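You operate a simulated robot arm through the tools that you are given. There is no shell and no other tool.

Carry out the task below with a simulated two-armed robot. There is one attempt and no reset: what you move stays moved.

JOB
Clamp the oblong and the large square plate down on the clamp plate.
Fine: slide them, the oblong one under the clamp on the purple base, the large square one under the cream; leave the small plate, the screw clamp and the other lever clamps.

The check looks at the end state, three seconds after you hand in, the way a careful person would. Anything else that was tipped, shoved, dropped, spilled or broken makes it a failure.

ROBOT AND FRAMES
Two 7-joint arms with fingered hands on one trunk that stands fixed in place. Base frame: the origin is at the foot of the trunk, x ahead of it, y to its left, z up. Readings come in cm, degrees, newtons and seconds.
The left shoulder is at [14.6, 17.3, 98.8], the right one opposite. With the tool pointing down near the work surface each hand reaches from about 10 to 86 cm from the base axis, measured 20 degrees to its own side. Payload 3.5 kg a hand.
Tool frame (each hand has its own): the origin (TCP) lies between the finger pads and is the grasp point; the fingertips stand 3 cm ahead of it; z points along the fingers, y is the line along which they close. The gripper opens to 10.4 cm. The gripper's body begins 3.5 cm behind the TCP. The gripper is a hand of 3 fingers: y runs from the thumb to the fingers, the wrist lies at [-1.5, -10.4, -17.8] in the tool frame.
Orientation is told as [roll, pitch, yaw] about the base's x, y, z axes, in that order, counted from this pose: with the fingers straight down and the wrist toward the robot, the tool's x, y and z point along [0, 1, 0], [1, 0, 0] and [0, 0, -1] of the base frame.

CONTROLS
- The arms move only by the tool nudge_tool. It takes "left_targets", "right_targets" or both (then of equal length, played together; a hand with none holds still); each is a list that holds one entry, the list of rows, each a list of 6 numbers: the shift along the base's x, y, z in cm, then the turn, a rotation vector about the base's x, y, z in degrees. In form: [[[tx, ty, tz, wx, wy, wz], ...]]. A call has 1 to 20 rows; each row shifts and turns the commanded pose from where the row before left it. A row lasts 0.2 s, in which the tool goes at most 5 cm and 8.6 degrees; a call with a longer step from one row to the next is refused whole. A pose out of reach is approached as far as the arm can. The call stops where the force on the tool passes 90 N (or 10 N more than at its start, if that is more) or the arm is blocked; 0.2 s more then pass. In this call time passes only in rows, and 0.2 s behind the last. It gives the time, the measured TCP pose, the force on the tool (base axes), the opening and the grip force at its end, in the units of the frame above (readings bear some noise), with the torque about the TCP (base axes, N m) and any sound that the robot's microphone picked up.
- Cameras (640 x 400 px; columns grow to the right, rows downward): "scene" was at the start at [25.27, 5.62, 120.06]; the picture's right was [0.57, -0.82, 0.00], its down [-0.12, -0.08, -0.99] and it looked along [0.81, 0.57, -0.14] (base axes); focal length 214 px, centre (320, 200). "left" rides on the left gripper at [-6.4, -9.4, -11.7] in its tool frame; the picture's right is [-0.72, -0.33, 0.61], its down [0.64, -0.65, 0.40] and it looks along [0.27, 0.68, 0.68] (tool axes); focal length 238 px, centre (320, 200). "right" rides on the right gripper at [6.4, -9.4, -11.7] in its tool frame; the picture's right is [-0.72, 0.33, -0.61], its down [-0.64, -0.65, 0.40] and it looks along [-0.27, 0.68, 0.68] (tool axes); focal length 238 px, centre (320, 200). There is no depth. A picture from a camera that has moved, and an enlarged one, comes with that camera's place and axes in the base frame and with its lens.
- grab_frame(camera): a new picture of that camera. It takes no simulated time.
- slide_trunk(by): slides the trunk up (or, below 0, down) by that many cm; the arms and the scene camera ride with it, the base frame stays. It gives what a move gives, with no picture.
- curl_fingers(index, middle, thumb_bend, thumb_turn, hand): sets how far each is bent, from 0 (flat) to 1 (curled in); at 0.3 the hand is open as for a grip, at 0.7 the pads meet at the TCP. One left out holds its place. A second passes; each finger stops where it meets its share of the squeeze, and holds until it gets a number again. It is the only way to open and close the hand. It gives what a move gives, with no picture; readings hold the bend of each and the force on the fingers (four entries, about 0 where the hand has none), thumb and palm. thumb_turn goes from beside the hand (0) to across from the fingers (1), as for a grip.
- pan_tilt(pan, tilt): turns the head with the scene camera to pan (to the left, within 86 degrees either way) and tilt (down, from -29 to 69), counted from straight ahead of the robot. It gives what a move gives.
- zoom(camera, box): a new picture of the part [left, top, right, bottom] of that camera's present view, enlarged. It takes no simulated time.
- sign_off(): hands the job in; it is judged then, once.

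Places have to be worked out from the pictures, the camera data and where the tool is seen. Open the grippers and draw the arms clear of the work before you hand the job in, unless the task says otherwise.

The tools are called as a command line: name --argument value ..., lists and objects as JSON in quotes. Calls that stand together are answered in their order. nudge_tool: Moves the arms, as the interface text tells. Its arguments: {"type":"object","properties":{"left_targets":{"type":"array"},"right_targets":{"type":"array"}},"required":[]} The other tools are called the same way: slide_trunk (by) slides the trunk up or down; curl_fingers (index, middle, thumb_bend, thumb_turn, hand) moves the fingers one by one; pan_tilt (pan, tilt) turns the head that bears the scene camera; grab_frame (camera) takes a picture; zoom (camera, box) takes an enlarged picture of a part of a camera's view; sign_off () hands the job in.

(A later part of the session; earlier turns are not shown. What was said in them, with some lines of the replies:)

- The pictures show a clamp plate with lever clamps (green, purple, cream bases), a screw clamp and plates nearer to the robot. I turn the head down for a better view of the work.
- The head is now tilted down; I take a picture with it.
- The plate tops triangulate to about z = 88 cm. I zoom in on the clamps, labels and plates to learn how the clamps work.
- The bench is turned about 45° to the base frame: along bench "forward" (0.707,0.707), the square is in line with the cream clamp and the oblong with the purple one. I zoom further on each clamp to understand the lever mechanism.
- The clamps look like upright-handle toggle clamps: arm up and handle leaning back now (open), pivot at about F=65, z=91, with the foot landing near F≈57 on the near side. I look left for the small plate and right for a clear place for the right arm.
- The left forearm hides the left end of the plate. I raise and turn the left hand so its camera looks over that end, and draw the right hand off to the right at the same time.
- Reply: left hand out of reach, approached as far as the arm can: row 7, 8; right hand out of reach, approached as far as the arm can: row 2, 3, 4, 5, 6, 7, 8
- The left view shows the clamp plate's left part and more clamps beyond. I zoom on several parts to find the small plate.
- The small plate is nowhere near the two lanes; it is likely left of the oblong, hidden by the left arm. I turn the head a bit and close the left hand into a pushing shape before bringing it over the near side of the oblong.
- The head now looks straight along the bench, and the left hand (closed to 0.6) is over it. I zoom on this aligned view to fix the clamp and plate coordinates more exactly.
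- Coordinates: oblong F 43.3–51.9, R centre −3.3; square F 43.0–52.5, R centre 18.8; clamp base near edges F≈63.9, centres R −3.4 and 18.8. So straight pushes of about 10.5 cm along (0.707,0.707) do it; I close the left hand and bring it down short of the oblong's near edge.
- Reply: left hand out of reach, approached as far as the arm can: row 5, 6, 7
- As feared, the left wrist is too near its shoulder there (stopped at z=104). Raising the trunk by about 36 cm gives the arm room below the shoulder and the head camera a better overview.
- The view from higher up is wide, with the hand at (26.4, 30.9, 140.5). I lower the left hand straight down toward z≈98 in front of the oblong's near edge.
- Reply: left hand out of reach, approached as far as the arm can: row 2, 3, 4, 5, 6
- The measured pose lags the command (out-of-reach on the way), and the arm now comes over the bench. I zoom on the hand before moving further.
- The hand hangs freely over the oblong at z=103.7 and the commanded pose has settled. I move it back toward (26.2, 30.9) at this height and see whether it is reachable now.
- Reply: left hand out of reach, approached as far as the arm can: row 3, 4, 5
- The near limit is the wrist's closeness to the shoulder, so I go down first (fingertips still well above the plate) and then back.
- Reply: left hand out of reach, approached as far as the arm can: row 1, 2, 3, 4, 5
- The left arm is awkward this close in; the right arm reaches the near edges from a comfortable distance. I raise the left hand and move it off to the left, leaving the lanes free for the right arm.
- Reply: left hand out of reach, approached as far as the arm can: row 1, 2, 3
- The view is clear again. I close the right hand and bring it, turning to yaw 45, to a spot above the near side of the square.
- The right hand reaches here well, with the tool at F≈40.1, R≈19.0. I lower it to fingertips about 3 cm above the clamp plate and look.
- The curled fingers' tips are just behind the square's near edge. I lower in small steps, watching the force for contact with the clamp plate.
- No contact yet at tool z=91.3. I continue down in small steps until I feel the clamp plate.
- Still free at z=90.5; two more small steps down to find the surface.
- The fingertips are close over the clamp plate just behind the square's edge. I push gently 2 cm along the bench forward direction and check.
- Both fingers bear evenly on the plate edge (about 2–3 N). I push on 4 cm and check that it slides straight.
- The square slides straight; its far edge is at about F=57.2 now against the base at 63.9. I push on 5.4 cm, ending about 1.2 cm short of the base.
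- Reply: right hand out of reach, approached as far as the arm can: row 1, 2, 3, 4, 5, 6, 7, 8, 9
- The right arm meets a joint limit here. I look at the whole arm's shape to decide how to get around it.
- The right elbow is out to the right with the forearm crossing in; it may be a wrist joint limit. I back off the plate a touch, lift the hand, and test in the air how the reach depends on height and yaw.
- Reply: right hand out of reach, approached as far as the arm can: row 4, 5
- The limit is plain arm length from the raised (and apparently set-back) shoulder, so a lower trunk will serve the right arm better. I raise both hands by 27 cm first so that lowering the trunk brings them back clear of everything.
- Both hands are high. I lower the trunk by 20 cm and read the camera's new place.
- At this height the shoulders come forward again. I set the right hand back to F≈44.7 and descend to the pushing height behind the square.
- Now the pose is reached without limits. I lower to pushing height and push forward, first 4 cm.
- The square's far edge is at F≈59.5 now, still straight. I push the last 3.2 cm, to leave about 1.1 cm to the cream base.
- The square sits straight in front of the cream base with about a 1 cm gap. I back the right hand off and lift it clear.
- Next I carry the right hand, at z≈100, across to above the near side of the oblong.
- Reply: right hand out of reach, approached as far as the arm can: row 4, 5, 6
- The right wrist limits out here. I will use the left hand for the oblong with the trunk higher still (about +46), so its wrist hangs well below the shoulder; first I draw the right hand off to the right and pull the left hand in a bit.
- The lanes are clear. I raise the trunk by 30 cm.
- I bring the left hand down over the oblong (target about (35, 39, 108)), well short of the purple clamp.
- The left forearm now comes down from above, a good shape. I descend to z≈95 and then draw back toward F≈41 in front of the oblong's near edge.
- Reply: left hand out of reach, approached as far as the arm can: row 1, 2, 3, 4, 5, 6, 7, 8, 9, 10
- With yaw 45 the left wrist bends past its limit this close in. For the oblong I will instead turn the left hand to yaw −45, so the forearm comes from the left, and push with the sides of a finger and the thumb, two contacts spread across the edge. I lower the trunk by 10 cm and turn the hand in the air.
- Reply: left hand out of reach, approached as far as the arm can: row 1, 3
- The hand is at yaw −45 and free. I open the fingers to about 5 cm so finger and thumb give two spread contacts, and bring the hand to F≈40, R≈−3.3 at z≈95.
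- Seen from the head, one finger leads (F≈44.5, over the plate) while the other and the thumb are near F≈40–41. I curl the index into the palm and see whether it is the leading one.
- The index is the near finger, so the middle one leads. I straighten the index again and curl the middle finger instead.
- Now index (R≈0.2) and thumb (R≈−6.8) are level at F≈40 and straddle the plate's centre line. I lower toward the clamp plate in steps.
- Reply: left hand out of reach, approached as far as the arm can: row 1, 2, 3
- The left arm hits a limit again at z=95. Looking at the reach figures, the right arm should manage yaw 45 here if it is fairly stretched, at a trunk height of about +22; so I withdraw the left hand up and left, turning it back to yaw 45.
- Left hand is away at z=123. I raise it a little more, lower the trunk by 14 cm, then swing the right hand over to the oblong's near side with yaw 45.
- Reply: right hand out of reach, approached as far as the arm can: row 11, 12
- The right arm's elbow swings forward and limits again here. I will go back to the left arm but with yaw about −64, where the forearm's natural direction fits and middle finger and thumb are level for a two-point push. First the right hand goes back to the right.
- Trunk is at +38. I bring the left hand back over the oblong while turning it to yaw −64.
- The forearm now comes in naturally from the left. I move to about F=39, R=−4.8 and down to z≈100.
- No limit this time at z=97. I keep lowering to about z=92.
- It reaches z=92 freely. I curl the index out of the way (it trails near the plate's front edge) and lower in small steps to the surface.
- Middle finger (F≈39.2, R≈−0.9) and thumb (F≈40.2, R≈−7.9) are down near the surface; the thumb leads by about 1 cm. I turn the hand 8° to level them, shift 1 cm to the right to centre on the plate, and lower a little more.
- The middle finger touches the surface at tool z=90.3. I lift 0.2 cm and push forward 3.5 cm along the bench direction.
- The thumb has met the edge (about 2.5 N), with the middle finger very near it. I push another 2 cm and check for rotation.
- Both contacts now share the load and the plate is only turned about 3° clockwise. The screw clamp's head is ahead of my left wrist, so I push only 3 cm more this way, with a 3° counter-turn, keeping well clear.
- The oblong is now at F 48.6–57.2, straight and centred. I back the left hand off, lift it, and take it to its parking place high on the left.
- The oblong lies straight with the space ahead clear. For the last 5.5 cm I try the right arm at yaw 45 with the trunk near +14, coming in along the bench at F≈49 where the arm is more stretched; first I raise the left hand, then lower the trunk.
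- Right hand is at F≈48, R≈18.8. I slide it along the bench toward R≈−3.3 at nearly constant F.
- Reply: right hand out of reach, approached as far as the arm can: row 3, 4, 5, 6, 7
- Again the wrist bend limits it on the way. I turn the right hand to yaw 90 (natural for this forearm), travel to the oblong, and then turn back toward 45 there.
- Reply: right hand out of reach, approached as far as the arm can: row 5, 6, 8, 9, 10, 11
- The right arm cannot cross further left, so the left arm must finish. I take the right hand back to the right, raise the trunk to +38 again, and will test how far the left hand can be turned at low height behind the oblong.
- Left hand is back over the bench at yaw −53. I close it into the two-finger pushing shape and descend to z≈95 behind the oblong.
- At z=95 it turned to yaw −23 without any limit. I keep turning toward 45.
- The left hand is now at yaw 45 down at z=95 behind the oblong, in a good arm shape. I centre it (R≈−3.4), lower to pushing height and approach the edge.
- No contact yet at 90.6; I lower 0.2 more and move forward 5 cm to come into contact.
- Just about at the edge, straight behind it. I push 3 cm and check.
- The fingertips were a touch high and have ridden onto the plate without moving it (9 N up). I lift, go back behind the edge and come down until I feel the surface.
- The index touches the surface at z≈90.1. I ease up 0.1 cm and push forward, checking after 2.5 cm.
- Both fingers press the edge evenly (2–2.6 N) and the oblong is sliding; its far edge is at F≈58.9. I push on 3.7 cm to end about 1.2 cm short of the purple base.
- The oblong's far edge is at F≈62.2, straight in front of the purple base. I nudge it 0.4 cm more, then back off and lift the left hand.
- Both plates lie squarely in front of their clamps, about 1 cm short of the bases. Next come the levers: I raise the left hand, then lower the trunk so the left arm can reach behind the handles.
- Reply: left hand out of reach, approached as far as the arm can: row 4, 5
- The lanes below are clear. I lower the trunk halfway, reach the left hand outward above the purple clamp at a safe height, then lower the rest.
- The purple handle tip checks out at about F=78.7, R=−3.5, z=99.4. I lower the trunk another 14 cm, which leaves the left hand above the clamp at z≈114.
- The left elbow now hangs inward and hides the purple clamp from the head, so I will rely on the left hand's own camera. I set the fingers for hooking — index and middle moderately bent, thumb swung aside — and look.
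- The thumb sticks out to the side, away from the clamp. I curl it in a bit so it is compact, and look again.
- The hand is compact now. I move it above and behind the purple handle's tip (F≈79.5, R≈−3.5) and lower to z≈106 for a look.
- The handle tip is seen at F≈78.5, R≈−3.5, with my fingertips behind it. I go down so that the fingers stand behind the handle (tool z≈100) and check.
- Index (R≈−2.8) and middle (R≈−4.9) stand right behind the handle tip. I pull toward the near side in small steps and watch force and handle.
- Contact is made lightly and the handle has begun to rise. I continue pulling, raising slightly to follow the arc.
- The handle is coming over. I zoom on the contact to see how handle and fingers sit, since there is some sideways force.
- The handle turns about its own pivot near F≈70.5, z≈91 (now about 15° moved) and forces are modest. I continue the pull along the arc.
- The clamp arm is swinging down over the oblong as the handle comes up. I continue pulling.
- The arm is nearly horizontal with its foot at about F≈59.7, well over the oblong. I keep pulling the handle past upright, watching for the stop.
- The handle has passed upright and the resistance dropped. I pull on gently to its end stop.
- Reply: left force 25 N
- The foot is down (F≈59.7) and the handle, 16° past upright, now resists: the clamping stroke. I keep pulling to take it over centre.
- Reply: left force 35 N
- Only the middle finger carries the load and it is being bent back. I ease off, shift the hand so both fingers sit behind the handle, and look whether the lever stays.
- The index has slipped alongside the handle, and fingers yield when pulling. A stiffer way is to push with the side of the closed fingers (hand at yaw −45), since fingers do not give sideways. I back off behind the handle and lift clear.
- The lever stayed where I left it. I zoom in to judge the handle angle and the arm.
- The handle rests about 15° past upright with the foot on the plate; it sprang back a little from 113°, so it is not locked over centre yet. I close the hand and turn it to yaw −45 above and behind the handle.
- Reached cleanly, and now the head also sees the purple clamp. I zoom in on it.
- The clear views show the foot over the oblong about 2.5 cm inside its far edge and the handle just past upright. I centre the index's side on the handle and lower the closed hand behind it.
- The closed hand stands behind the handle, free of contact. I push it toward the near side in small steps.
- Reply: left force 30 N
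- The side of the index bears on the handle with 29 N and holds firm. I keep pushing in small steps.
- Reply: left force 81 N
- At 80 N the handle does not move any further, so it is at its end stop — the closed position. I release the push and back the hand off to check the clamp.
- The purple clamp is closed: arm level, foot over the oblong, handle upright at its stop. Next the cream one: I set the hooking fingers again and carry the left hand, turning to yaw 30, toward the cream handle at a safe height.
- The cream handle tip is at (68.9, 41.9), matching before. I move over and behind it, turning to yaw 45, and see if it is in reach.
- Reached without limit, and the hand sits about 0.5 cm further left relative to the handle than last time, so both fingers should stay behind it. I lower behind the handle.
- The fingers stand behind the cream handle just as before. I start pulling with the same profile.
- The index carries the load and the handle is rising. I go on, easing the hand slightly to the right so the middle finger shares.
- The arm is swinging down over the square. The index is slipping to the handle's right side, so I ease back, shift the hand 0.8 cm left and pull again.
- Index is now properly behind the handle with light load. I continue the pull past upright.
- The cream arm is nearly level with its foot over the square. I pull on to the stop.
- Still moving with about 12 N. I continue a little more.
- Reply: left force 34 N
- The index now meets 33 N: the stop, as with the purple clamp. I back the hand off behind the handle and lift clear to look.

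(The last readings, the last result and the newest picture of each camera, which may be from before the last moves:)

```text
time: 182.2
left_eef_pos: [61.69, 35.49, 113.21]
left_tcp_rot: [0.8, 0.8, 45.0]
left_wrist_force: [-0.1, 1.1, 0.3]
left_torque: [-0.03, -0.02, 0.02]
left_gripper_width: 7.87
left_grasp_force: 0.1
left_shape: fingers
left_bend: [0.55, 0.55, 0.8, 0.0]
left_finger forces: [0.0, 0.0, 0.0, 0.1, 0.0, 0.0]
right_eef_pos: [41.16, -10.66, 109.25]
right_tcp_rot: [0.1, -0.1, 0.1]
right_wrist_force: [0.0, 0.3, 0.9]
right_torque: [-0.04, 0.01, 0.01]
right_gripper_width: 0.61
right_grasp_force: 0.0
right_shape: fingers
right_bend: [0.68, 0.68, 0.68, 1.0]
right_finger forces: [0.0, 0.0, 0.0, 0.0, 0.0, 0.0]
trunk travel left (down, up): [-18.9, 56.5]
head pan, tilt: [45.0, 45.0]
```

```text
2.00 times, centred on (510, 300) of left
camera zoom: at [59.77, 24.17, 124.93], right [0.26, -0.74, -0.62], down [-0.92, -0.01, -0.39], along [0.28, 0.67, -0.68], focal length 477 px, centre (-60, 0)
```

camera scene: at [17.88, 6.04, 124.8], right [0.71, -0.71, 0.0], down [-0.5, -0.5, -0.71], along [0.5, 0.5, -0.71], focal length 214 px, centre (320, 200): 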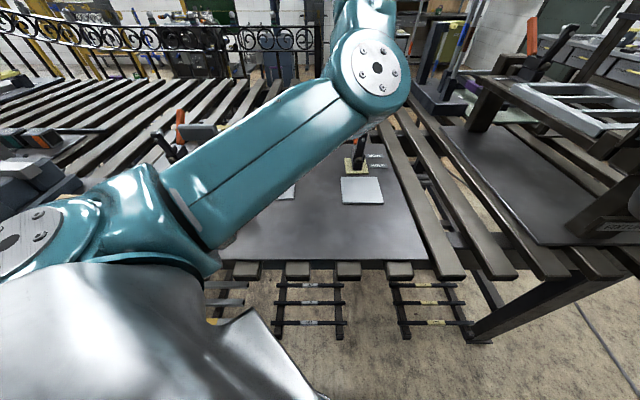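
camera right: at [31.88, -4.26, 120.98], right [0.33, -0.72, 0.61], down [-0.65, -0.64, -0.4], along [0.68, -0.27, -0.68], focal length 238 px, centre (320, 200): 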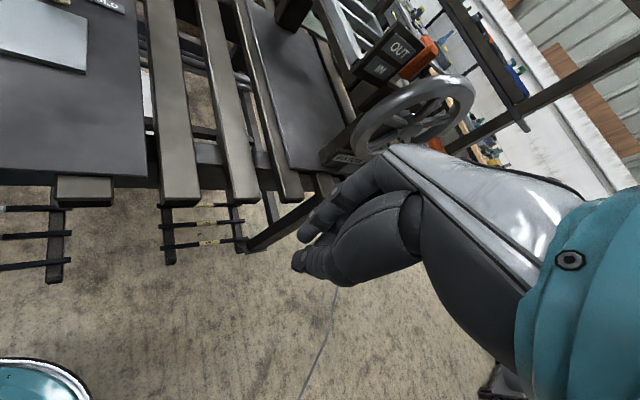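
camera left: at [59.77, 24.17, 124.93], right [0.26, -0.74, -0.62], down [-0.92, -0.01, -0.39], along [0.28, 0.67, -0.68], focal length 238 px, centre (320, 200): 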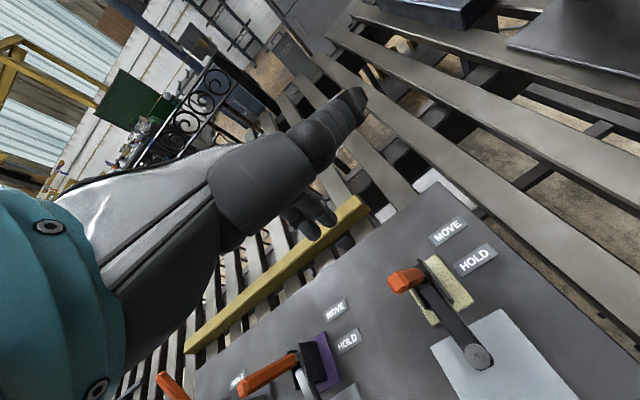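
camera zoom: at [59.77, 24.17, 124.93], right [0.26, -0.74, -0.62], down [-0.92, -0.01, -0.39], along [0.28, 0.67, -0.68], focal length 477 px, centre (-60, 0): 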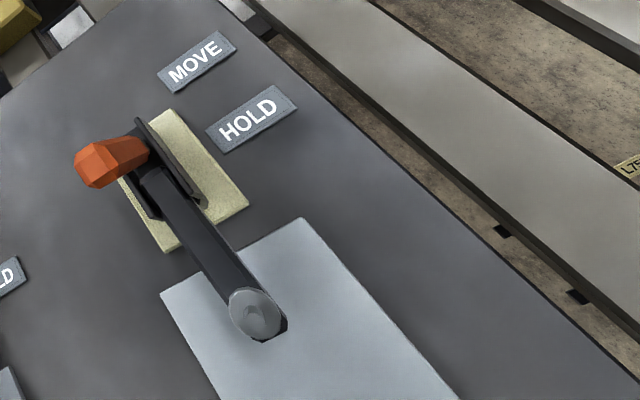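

Both handles rest at the same upright end position (tip F≈66.1) with the arms level over the plates. I lift the left arm away to the left so the head can inspect both clamps.

nudge_tool --left_targets '[[[0, 0, 4, 0, 0, 0], [0, 0, 4, 0, 0, 0], [-0.5, 0.5, 3.5, 0, 0, 0], [-2.4, 2.3, 0.5, 0, 0, 0], [-2.4, 2.3, 0.5, 0, 0, 0], [-2.4, 2.3, 0.5, 0, 0, 0], [-2.4, 2.3, 0.5, 0, 0, 0], [-2.4, 2.3, 0.5, 0, 0, 0], [-2.4, 2.3, 0.5, 0, 0, 0], [-2.4, 2.3, 0.5, 0, 0, 0], [-2.4, 2.3, 0, 0, 0, 0], [-2.4, 2.3, 0, 0, 0, 0], [-2.4, 2.3, 0, 0, 0, 0]]]'

grab_frame --camera "scene"

```text
time: 185.0
left_eef_pos: [37.03, 59.05, 128.05]
left_tcp_rot: [0.8, 0.8, 44.9]
left_wrist_force: [0.6, 0.0, 0.1]
left_torque: [0.01, -0.01, -0.05]
left_gripper_width: 7.88
left_grasp_force: 0.0
left_shape: fingers
left_bend: [0.55, 0.55, 0.8, 0.0]
left_finger forces: [0.0, 0.0, 0.0, 0.1, 0.0, 0.1]
right_eef_pos: [41.26, -10.56, 109.29]
right_tcp_rot: [0.1, 0.0, 0.1]
right_wrist_force: [-0.3, 0.0, 0.1]
right_torque: [0.01, 0.02, -0.01]
right_gripper_width: 0.6
right_grasp_force: 0.0
right_shape: fingers
right_bend: [0.68, 0.68, 0.68, 1.0]
right_finger forces: [0.0, 0.0, 0.1, 0.0, 0.0, 0.0]
trunk travel left (down, up): [-18.9, 56.5]
head pan, tilt: [45.0, 45.0]
```

```text
taken
camera scene: at [17.83, 6.08, 124.81], right [0.71, -0.71, 0.0], down [-0.5, -0.5, -0.71], along [0.5, 0.5, -0.71], focal length 214 px, centre (320, 200)
```

scene: 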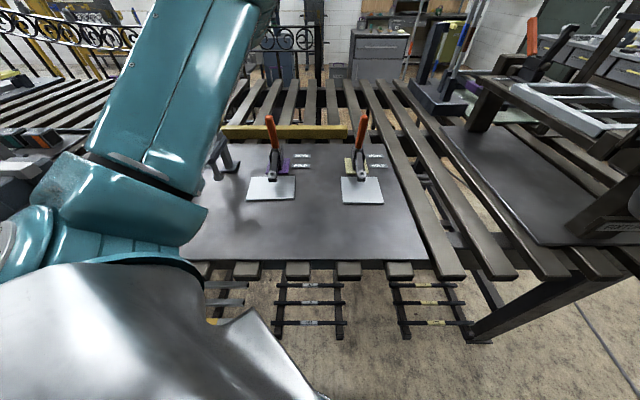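

The head sees both clamps now. I zoom closely on each foot to check contact with the plates.

zoom --camera "scene" --box '[240, 105, 310, 210]'

zoom --camera "scene" --box '[330, 105, 400, 210]'

zoom --camera "scene" --box '[180, 90, 440, 270]'

```text
3.81 times, centred on (275, 158) of scene
camera zoom: at [17.83, 6.08, 124.81], right [0.71, -0.71, 0.0], down [-0.5, -0.5, -0.71], along [0.5, 0.5, -0.71], focal length 817 px, centre (491, 362)
```

zoom: 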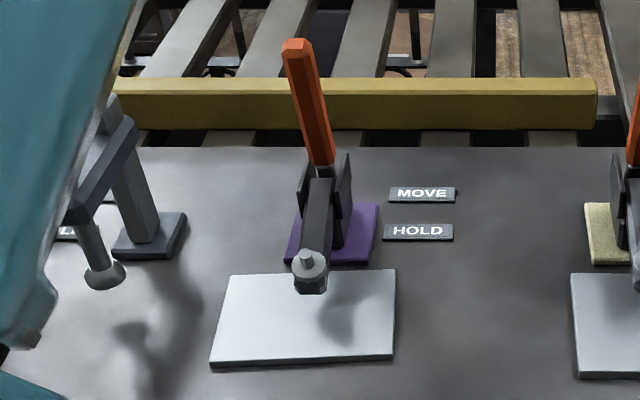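

```text
3.81 times, centred on (365, 158) of scene
camera zoom: at [17.83, 6.08, 124.81], right [0.71, -0.71, 0.0], down [-0.5, -0.5, -0.71], along [0.5, 0.5, -0.71], focal length 817 px, centre (149, 362)
```

zoom: 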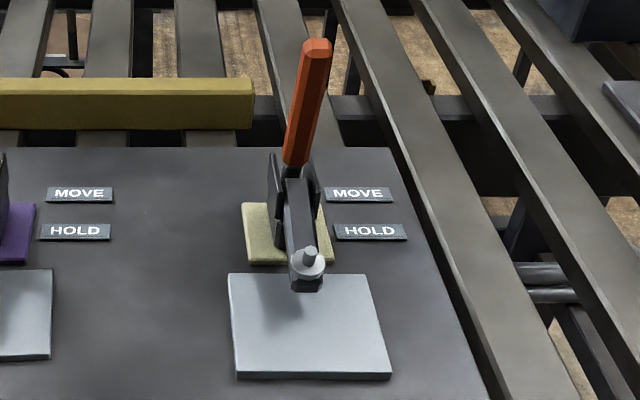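

```text
2.22 times, centred on (310, 180) of scene
camera zoom: at [17.83, 6.08, 124.81], right [0.71, -0.71, 0.0], down [-0.5, -0.5, -0.71], along [0.5, 0.5, -0.71], focal length 477 px, centre (342, 244)
```

zoom: 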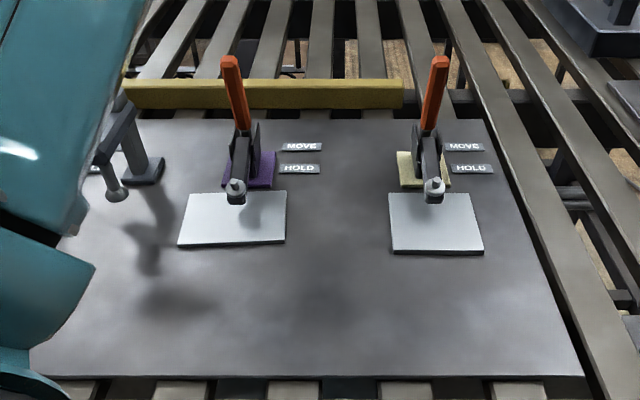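

Both feet bear near the middle of their plates and both levers stand alike in the closed position. I look toward the left end of the bench for the small plate and the neighbouring clamps, to be sure nothing was disturbed.

pan_tilt --pan 75 --tilt 45

grab_frame --camera "scene"

grab_frame --camera "left"

```text
time: 186.0
left_eef_pos: [37.13, 59.06, 128.2]
left_tcp_rot: [0.8, 0.8, 44.9]
left_wrist_force: [0.1, -0.3, -0.1]
left_torque: [-0.02, 0.02, -0.03]
left_gripper_width: 7.86
left_grasp_force: 0.0
left_shape: fingers
left_bend: [0.55, 0.55, 0.8, 0.0]
left_finger forces: [0.0, 0.0, 0.0, 0.1, 0.0, 0.0]
right_eef_pos: [41.3, -10.59, 109.25]
right_tcp_rot: [0.1, 0.1, 0.0]
right_wrist_force: [-0.2, -0.7, -0.5]
right_torque: [-0.05, 0.0, 0.0]
right_gripper_width: 0.58
right_grasp_force: 0.1
right_shape: fingers
right_bend: [0.68, 0.68, 0.68, 1.0]
right_finger forces: [0.1, 0.0, 0.0, 0.0, 0.0, 0.0]
trunk travel left (down, up): [-18.9, 56.5]
head pan, tilt: [75.0, 45.0]
```

```text
taken
camera scene: at [14.23, 8.15, 124.8], right [0.97, -0.26, 0.0], down [-0.18, -0.68, -0.71], along [0.18, 0.68, -0.71], focal length 214 px, centre (320, 200)
```

scene: 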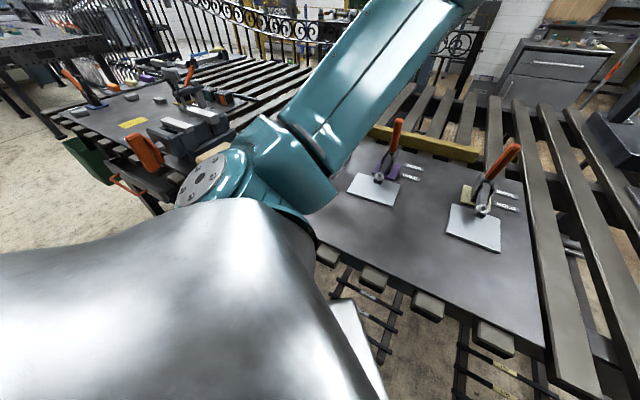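

```text
taken
camera left: at [35.31, 47.65, 139.8], right [0.26, -0.74, -0.62], down [-0.92, -0.01, -0.39], along [0.28, 0.67, -0.68], focal length 238 px, centre (320, 200)
```

left: 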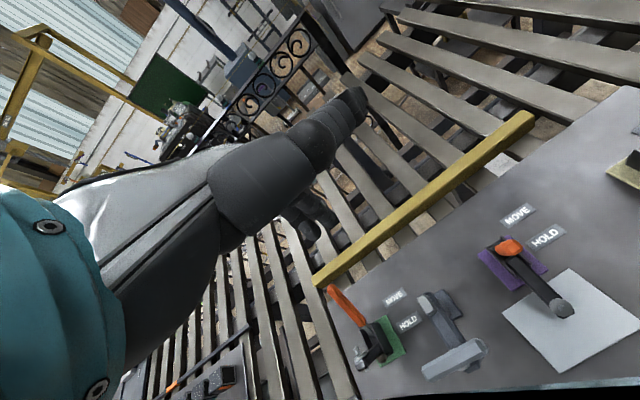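

Nothing looks disturbed so far. I open both hands and bring the left arm back toward its starting posture, clear of the work.

curl_fingers --hand "left" --index 0.3 --middle 0.3 --thumb_bend 0.3 --thumb_turn 0.98

curl_fingers --hand "right" --index 0.3 --middle 0.3 --thumb_bend 0.3 --thumb_turn 0.98

nudge_tool --left_targets '[[[0, 0, 1, 0, 0, -7.5], [0, 0, 1, 0, 0, -7.5], [0, 0, 1, 0, 0, -7.5], [-0.5, -1, 0.5, 0, 0, -7.5], [-0.5, -1, 0.5, 0, 0, -7.5], [-0.5, -1, 0, 0, 0, -7.5], [-0.5, -1.5, 0, 0, 0, 0], [-0.5, -1.5, 0, 0, 0, 0], [-0.5, -1.5, 0, 0, 0, 0], [-0.5, -1.5, 0, 0, 0, 0]]]'

grab_frame --camera "scene"

grab_frame --camera "left"

```text
time: 187.0
left_eef_pos: [37.13, 59.05, 128.06]
left_tcp_rot: [0.7, 0.8, 44.9]
left_wrist_force: [0.1, -0.1, 0.3]
left_torque: [0.02, 0.01, -0.01]
left_gripper_width: 10.3
left_grasp_force: 0.1
left_shape: fingers
left_bend: [0.3, 0.3, 0.3, 0.95]
left_finger forces: [0.0, 0.1, 0.0, 0.1, 0.0, 0.1]
right_eef_pos: [41.4, -10.68, 109.26]
right_tcp_rot: [0.0, 0.0, 0.1]
right_wrist_force: [0.3, 0.7, 0.3]
right_torque: [-0.01, -0.02, 0.01]
right_gripper_width: 0.59
right_grasp_force: 0.0
right_shape: fingers
right_bend: [0.68, 0.68, 0.68, 1.0]
right_finger forces: [0.0, 0.0, 0.0, 0.0, 0.1, 0.1]
trunk travel left (down, up): [-18.9, 56.5]
head pan, tilt: [75.0, 45.0]
```

```text
time: 188.0
left_eef_pos: [37.2, 59.0, 128.06]
left_tcp_rot: [0.8, 0.9, 44.8]
left_wrist_force: [0.0, 0.7, 0.6]
left_torque: [0.02, -0.01, 0.02]
left_gripper_width: 10.31
left_grasp_force: 0.1
left_shape: fingers
left_bend: [0.3, 0.3, 0.3, 0.95]
left_finger forces: [0.0, 0.0, 0.0, 0.0, 0.0, 0.1]
right_eef_pos: [41.17, -10.62, 109.19]
right_tcp_rot: [0.0, -0.1, 0.2]
right_wrist_force: [-0.1, 0.2, -0.6]
right_torque: [-0.05, 0.0, -0.03]
right_gripper_width: 10.28
right_grasp_force: 0.0
right_shape: fingers
right_bend: [0.3, 0.3, 0.3, 0.96]
right_finger forces: [0.1, 0.1, 0.0, 0.0, 0.1, 0.0]
trunk travel left (down, up): [-18.9, 56.5]
head pan, tilt: [75.0, 45.0]
```

```text
time: 190.2
left_eef_pos: [33.62, 49.97, 132.18]
left_tcp_rot: [0.9, 0.8, -0.1]
left_wrist_force: [0.4, -0.5, 0.1]
left_torque: [-0.04, 0.0, -0.01]
left_gripper_width: 10.31
left_grasp_force: 0.1
left_shape: fingers
left_bend: [0.3, 0.3, 0.3, 0.95]
left_finger forces: [0.1, 0.0, 0.1, 0.0, 0.0, 0.0]
right_eef_pos: [41.34, -10.62, 109.29]
right_tcp_rot: [0.0, 0.0, 0.1]
right_wrist_force: [-0.4, -0.8, 0.0]
right_torque: [0.01, -0.04, -0.03]
right_gripper_width: 10.29
right_grasp_force: 0.1
right_shape: fingers
right_bend: [0.3, 0.3, 0.3, 0.96]
right_finger forces: [0.0, 0.1, 0.0, 0.0, 0.1, 0.0]
trunk travel left (down, up): [-18.9, 56.5]
head pan, tilt: [75.0, 45.0]
```

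```text
taken
camera scene: at [14.22, 8.12, 124.81], right [0.97, -0.26, 0.0], down [-0.18, -0.68, -0.71], along [0.18, 0.68, -0.71], focal length 214 px, centre (320, 200)
```

scene: 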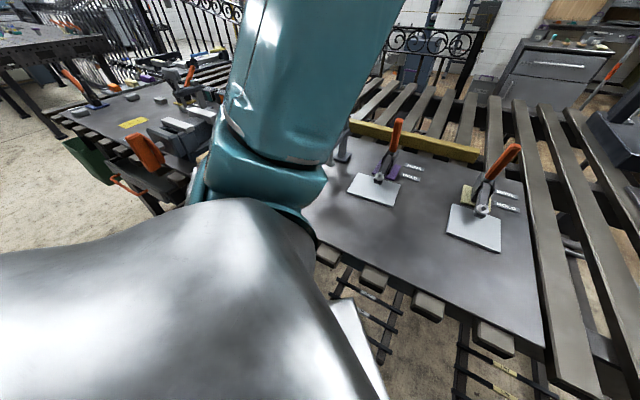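

```text
taken
camera left: at [24.4, 43.23, 143.83], right [-0.34, -0.71, -0.62], down [-0.66, 0.65, -0.39], along [0.67, 0.28, -0.68], focal length 238 px, centre (320, 200)
```

left: 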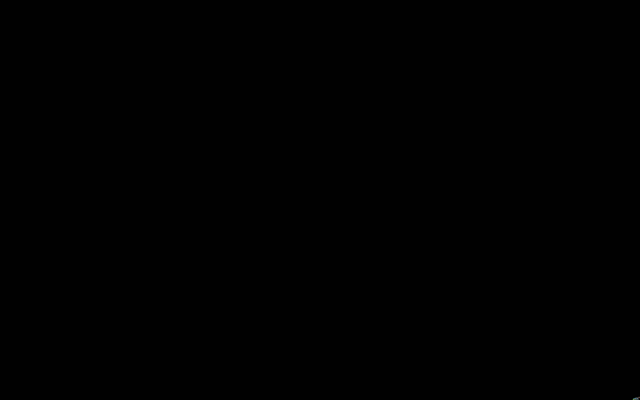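

The left arm is folded onto its own camera; I move the hand out to the left a bit to unfold it and look again.

nudge_tool --left_targets '[[[0, 2, 0, 0, 0, 0], [0, 2, 0, 0, 0, 0], [0, 2, 0, 0, 0, 0], [0, 2, 0, 0, 0, -7.5], [0, 2, 0, 0, 0, -7.5], [0, 2, 0, 0, 0, -7.5], [0, 2, 0, 0, 0, -7.5], [0, 0, 0, 0, 0, -7.5], [0, 0, 0, 0, 0, -7.5]]]'

grab_frame --camera "scene"

grab_frame --camera "left"

```text
time: 192.2
left_eef_pos: [36.58, 59.3, 121.91]
left_tcp_rot: [1.1, 0.8, -45.0]
left_wrist_force: [-0.1, -0.1, -0.3]
left_torque: [-0.02, -0.01, 0.05]
left_gripper_width: 10.3
left_grasp_force: 0.0
left_shape: fingers
left_bend: [0.3, 0.3, 0.3, 0.95]
left_finger forces: [0.0, 0.1, 0.0, 0.0, 0.1, 0.1]
left hand out of reach, approached as far as the arm can: row 5, 6, 7, 8, 9
right_eef_pos: [41.19, -10.59, 109.13]
right_tcp_rot: [-0.1, 0.1, 0.1]
right_wrist_force: [0.1, 0.3, 0.4]
right_torque: [-0.04, 0.0, 0.04]
right_gripper_width: 10.31
right_grasp_force: 0.1
right_shape: fingers
right_bend: [0.3, 0.3, 0.3, 0.96]
right_finger forces: [0.1, 0.0, 0.0, 0.0, 0.0, 0.1]
trunk travel left (down, up): [-18.9, 56.5]
head pan, tilt: [75.0, 45.0]
```

```text
taken
camera scene: at [14.24, 8.26, 124.79], right [0.97, -0.26, 0.0], down [-0.18, -0.68, -0.71], along [0.18, 0.68, -0.71], focal length 214 px, centre (320, 200)
```

scene: 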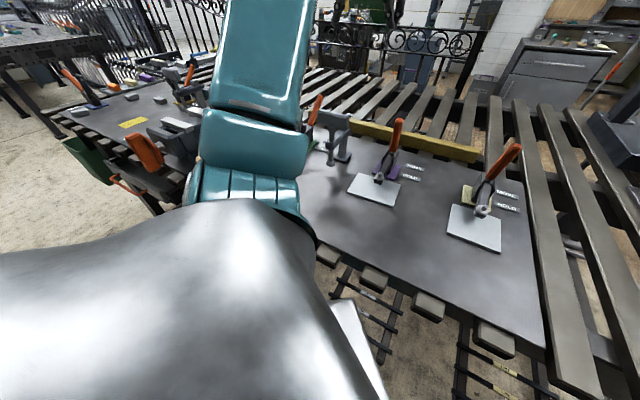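

```text
taken
camera left: at [25.48, 61.01, 133.5], right [-0.74, -0.26, -0.62], down [-0.01, 0.92, -0.38], along [0.68, -0.28, -0.68], focal length 238 px, centre (320, 200)
```

left: 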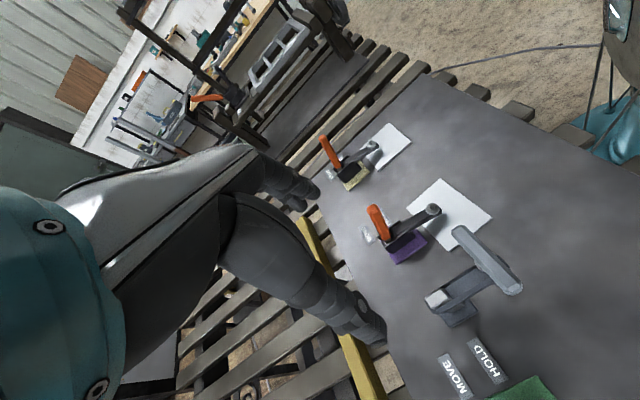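

The left camera confirms both clamps closed on their plates and the screw clamp and others untouched. I zoom once more on the two clamps from this side.

zoom --camera "left" --box '[300, 110, 520, 290]'

zoom --camera "scene" --box '[300, 90, 560, 270]'

```text
2.22 times, centred on (410, 200) of left
camera zoom: at [25.48, 61.01, 133.5], right [-0.74, -0.26, -0.62], down [-0.01, 0.92, -0.38], along [0.68, -0.28, -0.68], focal length 530 px, centre (120, 200)
```

zoom: 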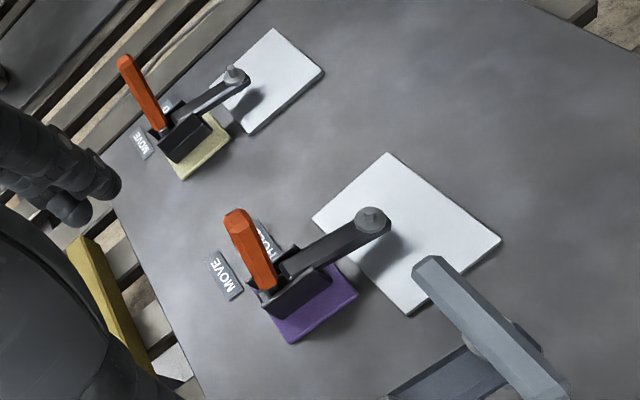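

```text
2.22 times, centred on (430, 180) of scene
camera zoom: at [14.24, 8.26, 124.79], right [0.97, -0.26, 0.0], down [-0.18, -0.68, -0.71], along [0.18, 0.68, -0.71], focal length 477 px, centre (76, 244)
```

zoom: 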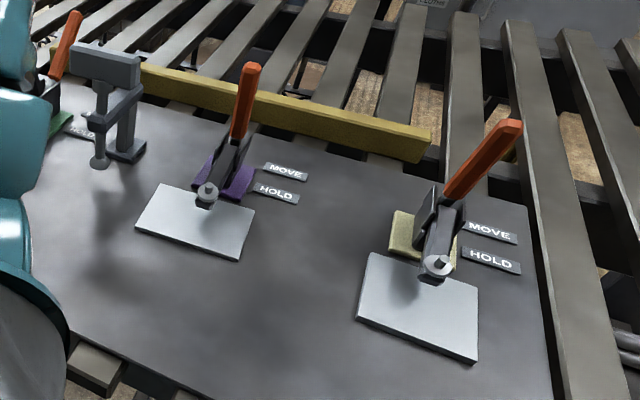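

Everything looks right; the foot undersides come out at the plate-top height. As a grip check I will give the square a gentle push with the right hand: unclamped it slid at about 4 N. I bring the right hand (closed, yaw 45) behind it.

curl_fingers --hand "right" --index 0.68 --middle 0.68 --thumb_bend 0.68 --thumb_turn 1.0

nudge_tool --right_targets '[[[0.6, 3.1, -0.4, 0, 0, 4.5], [0.6, 3.1, -0.4, 0, 0, 4.5], [0.6, 3.1, -0.4, 0, 0, 4.5], [0.6, 3.1, -0.4, 0, 0, 4.5], [0.6, 3.1, -0.4, 0, 0, 4.5], [0.6, 3.1, -0.4, 0, 0, 4.5], [0.6, 3.1, -0.4, 0, 0, 4.5], [0.6, 3.1, -0.4, 0, 0, 4.5], [0.6, 3.1, -0.4, 0, 0, 4.5], [0.6, 3.1, -0.4, 0, 0, 4.5]]]'

grab_frame --camera "right"

```text
time: 193.2
left_eef_pos: [36.56, 59.32, 122.06]
left_tcp_rot: [1.1, 0.9, -45.0]
left_wrist_force: [-0.6, 0.6, 0.8]
left_torque: [0.0, 0.01, -0.01]
left_gripper_width: 10.28
left_grasp_force: 0.0
left_shape: fingers
left_bend: [0.3, 0.3, 0.3, 0.95]
left_finger forces: [0.0, 0.0, 0.0, 0.0, 0.0, 0.1]
right_eef_pos: [41.29, -10.6, 109.26]
right_tcp_rot: [0.0, 0.0, 0.2]
right_wrist_force: [0.6, 0.3, -0.2]
right_torque: [-0.01, 0.02, 0.0]
right_gripper_width: 0.65
right_grasp_force: 0.1
right_shape: fingers
right_bend: [0.68, 0.68, 0.68, 1.0]
right_finger forces: [0.1, 0.1, 0.1, 0.1, 0.1, 0.0]
trunk travel left (down, up): [-18.9, 56.5]
head pan, tilt: [75.0, 45.0]
```

```text
time: 195.4
left_eef_pos: [36.66, 59.31, 121.97]
left_tcp_rot: [1.1, 0.8, -44.9]
left_wrist_force: [-0.3, 0.1, 0.2]
left_torque: [-0.02, 0.0, 0.02]
left_gripper_width: 10.3
left_grasp_force: 0.1
left_shape: fingers
left_bend: [0.3, 0.3, 0.3, 0.95]
left_finger forces: [0.0, 0.0, 0.1, 0.0, 0.0, 0.0]
right_eef_pos: [47.29, 20.53, 105.36]
right_tcp_rot: [0.0, 0.0, 45.3]
right_wrist_force: [-0.2, 0.8, 1.0]
right_torque: [0.0, 0.0, 0.02]
right_gripper_width: 0.64
right_grasp_force: 0.1
right_shape: fingers
right_bend: [0.68, 0.68, 0.68, 1.0]
right_finger forces: [0.0, 0.0, 0.0, 0.0, 0.0, 0.1]
trunk travel left (down, up): [-18.9, 56.5]
head pan, tilt: [75.0, 45.0]
```

```text
taken
camera right: at [36.16, 18.28, 117.0], right [0.74, -0.27, 0.61], down [-0.01, -0.92, -0.4], along [0.67, 0.3, -0.68], focal length 238 px, centre (320, 200)
```

right: 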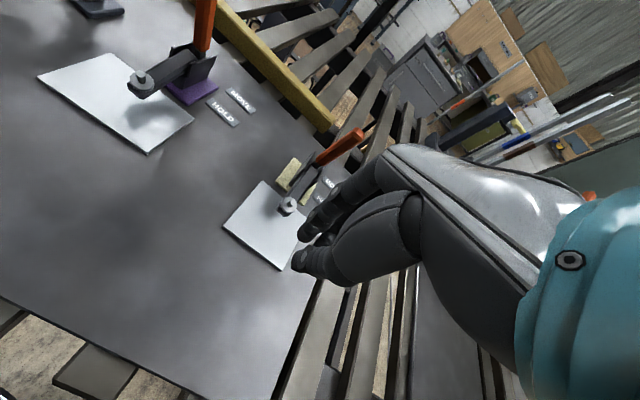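

A good side view of both clamps from the right hand; I zoom in on the feet.

zoom --camera "right" --box '[30, 0, 270, 160]'

zoom --camera "right" --box '[210, 110, 390, 280]'

```text
2.50 times, centred on (150, 80) of right
camera zoom: at [36.16, 18.28, 117.0], right [0.74, -0.27, 0.61], down [-0.01, -0.92, -0.4], along [0.67, 0.3, -0.68], focal length 596 px, centre (745, 500)
```

zoom: 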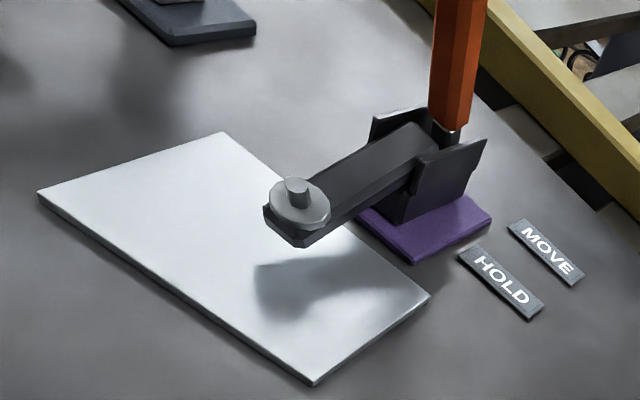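

```text
2.35 times, centred on (300, 195) of right
camera zoom: at [36.16, 18.28, 117.0], right [0.74, -0.27, 0.61], down [-0.01, -0.92, -0.4], along [0.67, 0.3, -0.68], focal length 561 px, centre (367, 212)
```

zoom: 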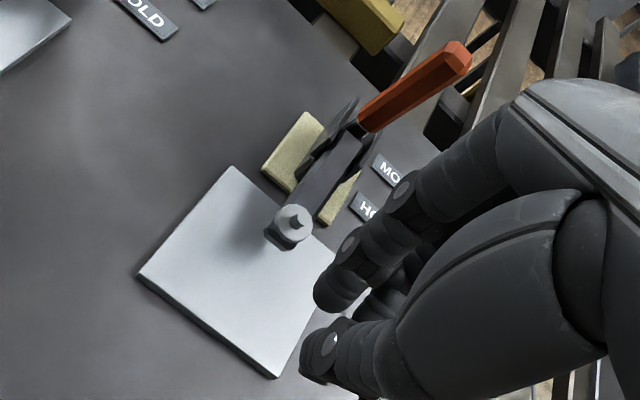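

The arm undersides are about 1.4 cm above the plates, which matches the short foot stubs. I do the gentle push test on the square now: lower behind its near edge and push lightly.

nudge_tool --right_targets '[[[0, 0, -3.5, 0, 0, 0], [0, 0, -3.5, 0, 0, 0], [0, 0, -3.5, 0, 0, 0], [0, 0, -3.5, 0, 0, 0], [0, 0, -1.1, 0, 0, 0]]]'

nudge_tool --right_targets '[[[0.4, 0.4, 0, 0, 0, 0], [0.4, 0.4, 0, 0, 0, 0], [0.4, 0.4, 0, 0, 0, 0], [0.4, 0.4, 0, 0, 0, 0], [0.4, 0.4, 0, 0, 0, 0]]]'

zoom --camera "right" --box '[200, 80, 400, 280]'

```text
time: 196.6
left_eef_pos: [36.52, 59.28, 121.98]
left_tcp_rot: [1.1, 0.9, -44.9]
left_wrist_force: [1.1, 0.2, 0.7]
left_torque: [0.01, 0.0, -0.01]
left_gripper_width: 10.34
left_grasp_force: 0.0
left_shape: fingers
left_bend: [0.3, 0.3, 0.3, 0.95]
left_finger forces: [0.1, 0.0, 0.1, 0.0, 0.0, 0.0]
right_eef_pos: [47.28, 20.43, 90.07]
right_tcp_rot: [0.0, 0.0, 45.1]
right_wrist_force: [0.7, -0.3, -0.4]
right_torque: [0.02, 0.01, 0.03]
right_gripper_width: 0.63
right_grasp_force: 0.0
right_shape: fingers
right_bend: [0.68, 0.68, 0.68, 1.0]
right_finger forces: [0.0, 0.1, 0.0, 0.0, 0.0, 0.0]
trunk travel left (down, up): [-18.9, 56.5]
head pan, tilt: [75.0, 45.0]
```

```text
time: 197.8
left_eef_pos: [36.6, 59.22, 121.85]
left_tcp_rot: [1.1, 0.9, -45.0]
left_wrist_force: [-0.3, 0.2, 0.0]
left_torque: [0.02, 0.01, 0.0]
left_gripper_width: 10.3
left_grasp_force: 0.0
left_shape: fingers
left_bend: [0.3, 0.3, 0.3, 0.95]
left_finger forces: [0.1, 0.0, 0.0, 0.0, 0.1, 0.0]
right_eef_pos: [49.33, 22.36, 90.23]
right_tcp_rot: [0.0, 0.0, 45.0]
right_wrist_force: [1.0, 0.3, -0.5]
right_torque: [0.01, 0.0, -0.02]
right_gripper_width: 0.63
right_grasp_force: 0.1
right_shape: fingers
right_bend: [0.68, 0.68, 0.68, 1.0]
right_finger forces: [0.0, 0.0, 0.0, 0.0, 0.0, 0.1]
trunk travel left (down, up): [-18.9, 56.5]
head pan, tilt: [75.0, 45.0]
```

```text
2.00 times, centred on (300, 180) of right
camera zoom: at [38.17, 20.21, 101.88], right [0.74, -0.28, 0.61], down [-0.01, -0.91, -0.4], along [0.67, 0.3, -0.68], focal length 477 px, centre (360, 240)
```

zoom: 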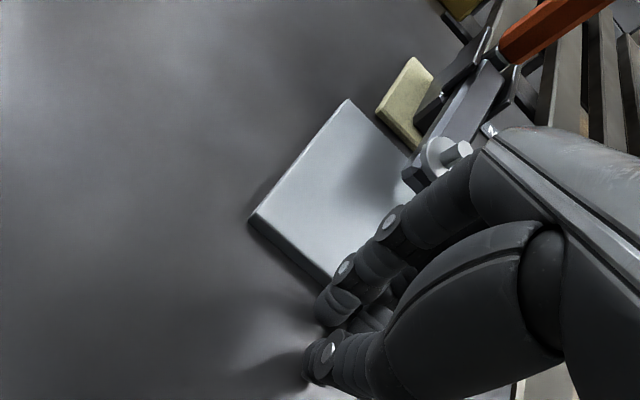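

No contact yet at F=50.7. I push on in small steps and read the force.

nudge_tool --right_targets '[[[0.25, 0.25, 0, 0, 0, 0], [0.25, 0.25, 0, 0, 0, 0], [0.25, 0.25, 0, 0, 0, 0]]]'

nudge_tool --right_targets '[[[0.2, 0.2, 0, 0, 0, 0]]]'

nudge_tool --right_targets '[[[0.2, 0.2, 0, 0, 0, 0]]]'

zoom --camera "right" --box '[200, 80, 400, 280]'

```text
time: 198.6
left_eef_pos: [36.45, 59.18, 121.97]
left_tcp_rot: [1.1, 0.9, -44.9]
left_wrist_force: [1.1, -0.1, -1.3]
left_torque: [0.0, -0.01, -0.03]
left_gripper_width: 10.31
left_grasp_force: 0.1
left_shape: fingers
left_bend: [0.3, 0.3, 0.3, 0.95]
left_finger forces: [0.1, 0.1, 0.0, 0.1, 0.1, 0.0]
right_eef_pos: [49.98, 23.07, 90.18]
right_tcp_rot: [-0.1, 0.0, 45.1]
right_wrist_force: [-3.1, -4.2, 2.6]
right_torque: [-0.05, 0.01, -0.02]
right_gripper_width: 0.33
right_grasp_force: 2.7
right_shape: fingers
right_bend: [0.7, 0.7, 0.68, 1.0]
right_finger forces: [2.1, 2.7, 0.0, 0.0, 0.0, 0.0]
trunk travel left (down, up): [-18.9, 56.5]
head pan, tilt: [75.0, 45.0]
```

```text
time: 199.0
left_eef_pos: [36.56, 59.26, 122.03]
left_tcp_rot: [1.1, 0.9, -44.8]
left_wrist_force: [0.5, 0.5, 0.5]
left_torque: [0.02, 0.01, -0.01]
left_gripper_width: 10.3
left_grasp_force: 0.0
left_shape: fingers
left_bend: [0.3, 0.3, 0.3, 0.95]
left_finger forces: [0.0, 0.0, 0.0, 0.0, 0.0, 0.0]
right_eef_pos: [50.12, 23.3, 90.16]
right_tcp_rot: [0.0, 0.0, 45.1]
right_wrist_force: [-5.0, -5.5, 2.7]
right_torque: [-0.13, 0.12, 0.0]
right_gripper_width: 0.16
right_grasp_force: 3.9
right_shape: fingers
right_bend: [0.7, 0.71, 0.68, 1.0]
right_finger forces: [3.6, 4.4, 0.0, 0.1, 0.0, 0.0]
trunk travel left (down, up): [-18.9, 56.5]
head pan, tilt: [75.0, 45.0]
```

```text
time: 199.4
left_eef_pos: [36.56, 59.13, 122.03]
left_tcp_rot: [1.2, 0.9, -44.9]
left_wrist_force: [-0.2, -0.3, 0.1]
left_torque: [0.02, 0.02, -0.03]
left_gripper_width: 10.3
left_grasp_force: 0.1
left_shape: fingers
left_bend: [0.3, 0.3, 0.3, 0.95]
left_finger forces: [0.0, 0.0, 0.1, 0.0, 0.1, 0.1]
right_eef_pos: [50.24, 23.4, 90.26]
right_tcp_rot: [-0.1, 0.1, 45.2]
right_wrist_force: [-7.5, -8.3, 1.9]
right_torque: [-0.19, 0.2, -0.01]
right_gripper_width: 0.0
right_grasp_force: 6.0
right_shape: fingers
right_bend: [0.71, 0.71, 0.68, 1.0]
right_finger forces: [5.0, 6.5, 0.1, 0.0, 0.1, 0.0]
trunk travel left (down, up): [-18.9, 56.5]
head pan, tilt: [75.0, 45.0]
```

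```text
2.00 times, centred on (300, 180) of right
camera zoom: at [39.19, 21.25, 101.89], right [0.74, -0.28, 0.61], down [-0.01, -0.92, -0.4], along [0.67, 0.29, -0.68], focal length 477 px, centre (360, 240)
```

zoom: 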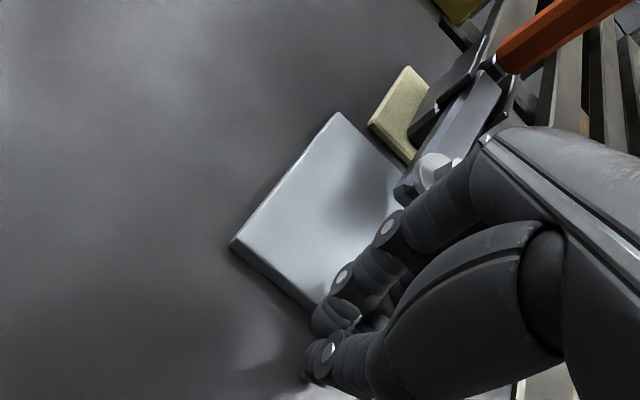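

The push built up to 11 N without the square sliding — it is clamped. I back the right hand off, lift it and take it away to the right.

nudge_tool --right_targets '[[[-0.5, -0.5, 0, 0, 0, 0], [-0.8, -0.8, 0.2, 0, 0, 0], [-0.8, -0.8, 2, 0, 0, 0], [-0.5, -0.5, 4, 0, 0, 0], [0, 0, 4, 0, 0, 0], [0, 0, 4, 0, 0, 0]]]'

nudge_tool --right_targets '[[[-0.4, -3.2, 1, 0, 0, -4.5], [-0.4, -3.2, 1, 0, 0, -4.5], [-0.4, -3.2, 1, 0, 0, -4.5], [-0.4, -3.2, 1, 0, 0, -4.5], [-0.4, -3.2, 1, 0, 0, -4.5], [-0.4, -3.2, 0.5, 0, 0, -4.5], [-0.4, -3.2, 0.5, 0, 0, -4.5], [-0.4, -3.2, 0.5, 0, 0, -4.5], [-0.4, -3.2, 0, 0, 0, -4.5], [-0.4, -3.2, 0, 0, 0, -4.5]]]'

curl_fingers --hand "right" --index 0.3 --middle 0.3 --thumb_bend 0.3 --thumb_turn 0.98

pan_tilt --pan 45 --tilt 48

grab_frame --camera "scene"

```text
time: 200.8
left_eef_pos: [36.69, 59.32, 121.94]
left_tcp_rot: [1.2, 0.8, -44.9]
left_wrist_force: [0.8, -0.1, 0.5]
left_torque: [0.01, 0.02, -0.02]
left_gripper_width: 10.34
left_grasp_force: 0.0
left_shape: fingers
left_bend: [0.3, 0.3, 0.3, 0.95]
left_finger forces: [0.0, 0.0, 0.0, 0.0, 0.1, 0.0]
right_eef_pos: [47.88, 20.79, 104.43]
right_tcp_rot: [0.0, 0.0, 45.3]
right_wrist_force: [0.6, 0.3, 0.4]
right_torque: [0.01, -0.04, 0.03]
right_gripper_width: 0.6
right_grasp_force: 0.0
right_shape: fingers
right_bend: [0.68, 0.68, 0.68, 1.0]
right_finger forces: [0.1, 0.0, 0.0, 0.0, 0.1, 0.1]
trunk travel left (down, up): [-18.9, 56.5]
head pan, tilt: [75.0, 45.0]
```

```text
time: 203.0
left_eef_pos: [36.61, 59.21, 121.98]
left_tcp_rot: [1.1, 0.9, -44.9]
left_wrist_force: [0.2, -0.3, -1.4]
left_torque: [0.0, 0.01, -0.02]
left_gripper_width: 10.31
left_grasp_force: 0.0
left_shape: fingers
left_bend: [0.3, 0.3, 0.3, 0.95]
left_finger forces: [0.1, 0.0, 0.0, 0.1, 0.0, 0.0]
right_eef_pos: [43.73, -11.17, 110.89]
right_tcp_rot: [0.1, 0.0, 0.1]
right_wrist_force: [0.0, 0.7, 0.7]
right_torque: [0.01, 0.01, 0.02]
right_gripper_width: 0.59
right_grasp_force: 0.0
right_shape: fingers
right_bend: [0.68, 0.68, 0.68, 1.0]
right_finger forces: [0.0, 0.1, 0.0, 0.0, 0.0, 0.0]
trunk travel left (down, up): [-18.9, 56.5]
head pan, tilt: [75.0, 45.0]
```

```text
time: 204.0
left_eef_pos: [36.66, 59.24, 122.0]
left_tcp_rot: [1.1, 0.8, -45.0]
left_wrist_force: [-0.4, -0.2, -0.5]
left_torque: [0.01, -0.03, -0.03]
left_gripper_width: 10.3
left_grasp_force: 0.1
left_shape: fingers
left_bend: [0.3, 0.3, 0.3, 0.95]
left_finger forces: [0.1, 0.0, 0.1, 0.0, 0.1, 0.0]
right_eef_pos: [43.76, -11.05, 110.9]
right_tcp_rot: [0.0, 0.0, 0.1]
right_wrist_force: [-1.0, -0.2, -0.1]
right_torque: [0.03, 0.02, -0.01]
right_gripper_width: 10.28
right_grasp_force: 0.0
right_shape: fingers
right_bend: [0.3, 0.3, 0.3, 0.96]
right_finger forces: [0.0, 0.1, 0.0, 0.1, 0.0, 0.0]
trunk travel left (down, up): [-18.9, 56.5]
head pan, tilt: [75.0, 45.0]
```

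```text
time: 204.9
left_eef_pos: [36.58, 59.29, 121.92]
left_tcp_rot: [1.2, 0.9, -44.8]
left_wrist_force: [0.6, -0.1, 0.3]
left_torque: [-0.02, 0.06, -0.01]
left_gripper_width: 10.28
left_grasp_force: 0.1
left_shape: fingers
left_bend: [0.3, 0.3, 0.3, 0.95]
left_finger forces: [0.0, 0.1, 0.1, 0.0, 0.1, 0.1]
right_eef_pos: [43.88, -11.03, 110.78]
right_tcp_rot: [0.0, 0.1, 0.1]
right_wrist_force: [0.5, 0.4, -0.5]
right_torque: [-0.04, 0.04, 0.0]
right_gripper_width: 10.27
right_grasp_force: 0.1
right_shape: fingers
right_bend: [0.3, 0.3, 0.3, 0.96]
right_finger forces: [0.1, 0.1, 0.1, 0.0, 0.0, 0.1]
trunk travel left (down, up): [-18.9, 56.5]
head pan, tilt: [45.0, 48.0]
```

```text
taken
camera scene: at [17.68, 5.87, 124.38], right [0.71, -0.71, 0.0], down [-0.53, -0.53, -0.67], along [0.47, 0.47, -0.74], focal length 214 px, centre (320, 200)
```

scene: 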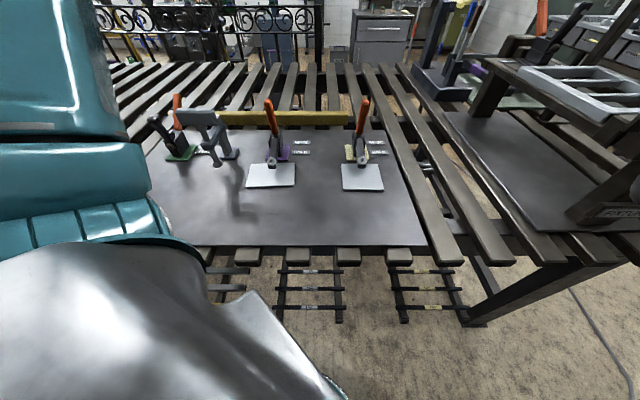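

Both plates are clamped, the green clamp, screw clamp and bar are untouched, and both hands are open. I raise the left hand a little further from the bench before handing in.

nudge_tool --left_targets '[[[-0.5, 0, 2, 0, 0, 0], [-0.5, 0, 2, 0, 0, 0], [-0.5, 0, 2, 0, 0, 0], [-0.5, 0, 2, 0, 0, 0]]]'

zoom --camera "scene" --box '[140, 80, 440, 250]'

```text
time: 205.9
left_eef_pos: [36.69, 59.21, 121.92]
left_tcp_rot: [1.1, 1.0, -44.9]
left_wrist_force: [0.6, -0.1, -0.5]
left_torque: [0.03, 0.0, 0.01]
left_gripper_width: 10.31
left_grasp_force: 0.1
left_shape: fingers
left_bend: [0.3, 0.3, 0.3, 0.95]
left_finger forces: [0.0, 0.0, 0.1, 0.0, 0.0, 0.2]
left hand out of reach, approached as far as the arm can: row 1, 2, 3, 4
right_eef_pos: [43.88, -10.97, 110.85]
right_tcp_rot: [0.0, 0.0, 0.0]
right_wrist_force: [-0.3, -0.1, 0.1]
right_torque: [0.03, 0.02, 0.03]
right_gripper_width: 10.29
right_grasp_force: 0.1
right_shape: fingers
right_bend: [0.3, 0.3, 0.3, 0.96]
right_finger forces: [0.1, 0.0, 0.1, 0.0, 0.1, 0.1]
trunk travel left (down, up): [-18.9, 56.5]
head pan, tilt: [45.0, 48.0]
```

```text
2.13 times, centred on (290, 165) of scene
camera zoom: at [17.69, 5.87, 124.38], right [0.71, -0.71, 0.0], down [-0.53, -0.53, -0.67], along [0.47, 0.47, -0.74], focal length 458 px, centre (384, 275)
```

zoom: 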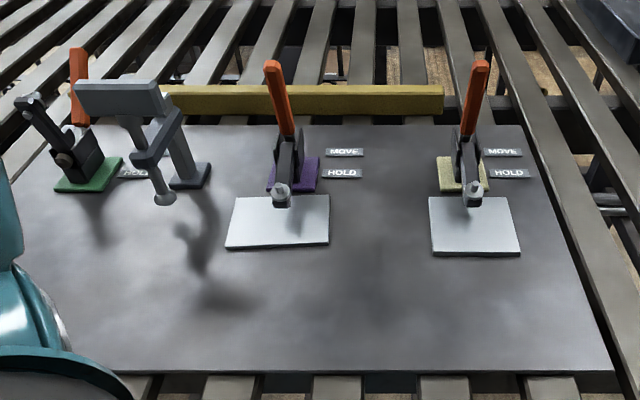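

All is in order: both levers closed, both plates held, the green clamp and the screw clamp as before. I lift the whole trunk 15 cm to draw both open hands further clear.

slide_trunk --by 15

zoom --camera "scene" --box '[140, 60, 460, 260]'

```text
time: 207.7
left_eef_pos: [36.16, 59.22, 137.12]
left_tcp_rot: [1.3, 0.4, -45.0]
left_wrist_force: [0.7, 0.5, -0.5]
left_torque: [-0.01, 0.03, 0.01]
left_gripper_width: 10.31
left_grasp_force: 0.0
left_shape: fingers
left_bend: [0.3, 0.3, 0.3, 0.95]
left_finger forces: [0.1, 0.0, 0.1, 0.0, 0.1, 0.1]
right_eef_pos: [43.77, -11.09, 125.78]
right_tcp_rot: [-0.1, 0.1, 0.1]
right_wrist_force: [0.0, -0.2, 0.0]
right_torque: [0.05, 0.0, 0.0]
right_gripper_width: 10.29
right_grasp_force: 0.1
right_shape: fingers
right_bend: [0.3, 0.3, 0.3, 0.96]
right_finger forces: [0.0, 0.0, 0.0, 0.0, 0.0, 0.0]
trunk travel left (down, up): [-33.9, 41.5]
head pan, tilt: [45.0, 48.0]
```

```text
2.00 times, centred on (300, 160) of scene
camera zoom: at [11.5, 5.89, 139.73], right [0.71, -0.71, 0.0], down [-0.53, -0.53, -0.67], along [0.47, 0.47, -0.74], focal length 429 px, centre (360, 280)
```

zoom: 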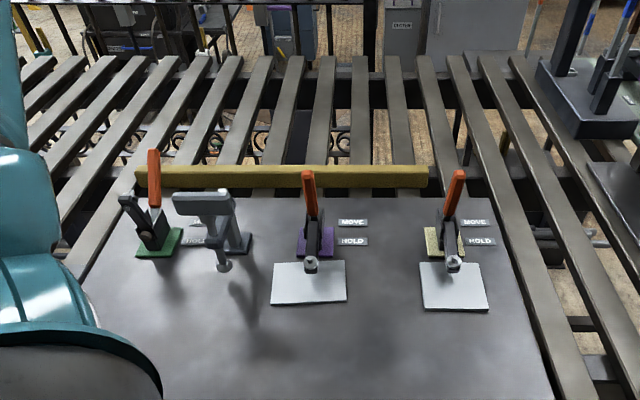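

The final view shows the oblong clamped under the purple clamp and the large square under the cream one, levers closed, everything else in place, and both hands open and clear. I hand the job in.

sign_off

```text
The job is handed in.
```

I slid the oblong plate under the purple-based clamp and the large square plate under the cream-based one. Both levers are pulled over to their closed stops. The job is handed in.

- **Square plate:** I gave it a light push after clamping. It held at about 11 N, whereas it slid at about 4 N before.
- **Oblong plate:** I did not push-test this one. I pushed its lever with about 80 N and it did not move further. Its handle and clamp arm also sit at the same angle as the cream clamp's. The plate is turned about 3° from square to the clamp.
- **Everything else:** the green lever clamp, the screw clamp and the yellow bar look unmoved in the last picture. I never saw the small plate in any view, so I can't confirm its position. It did not show up on the parts of the clamp plate I could see.

Both hands are open and lifted clear of the bench.
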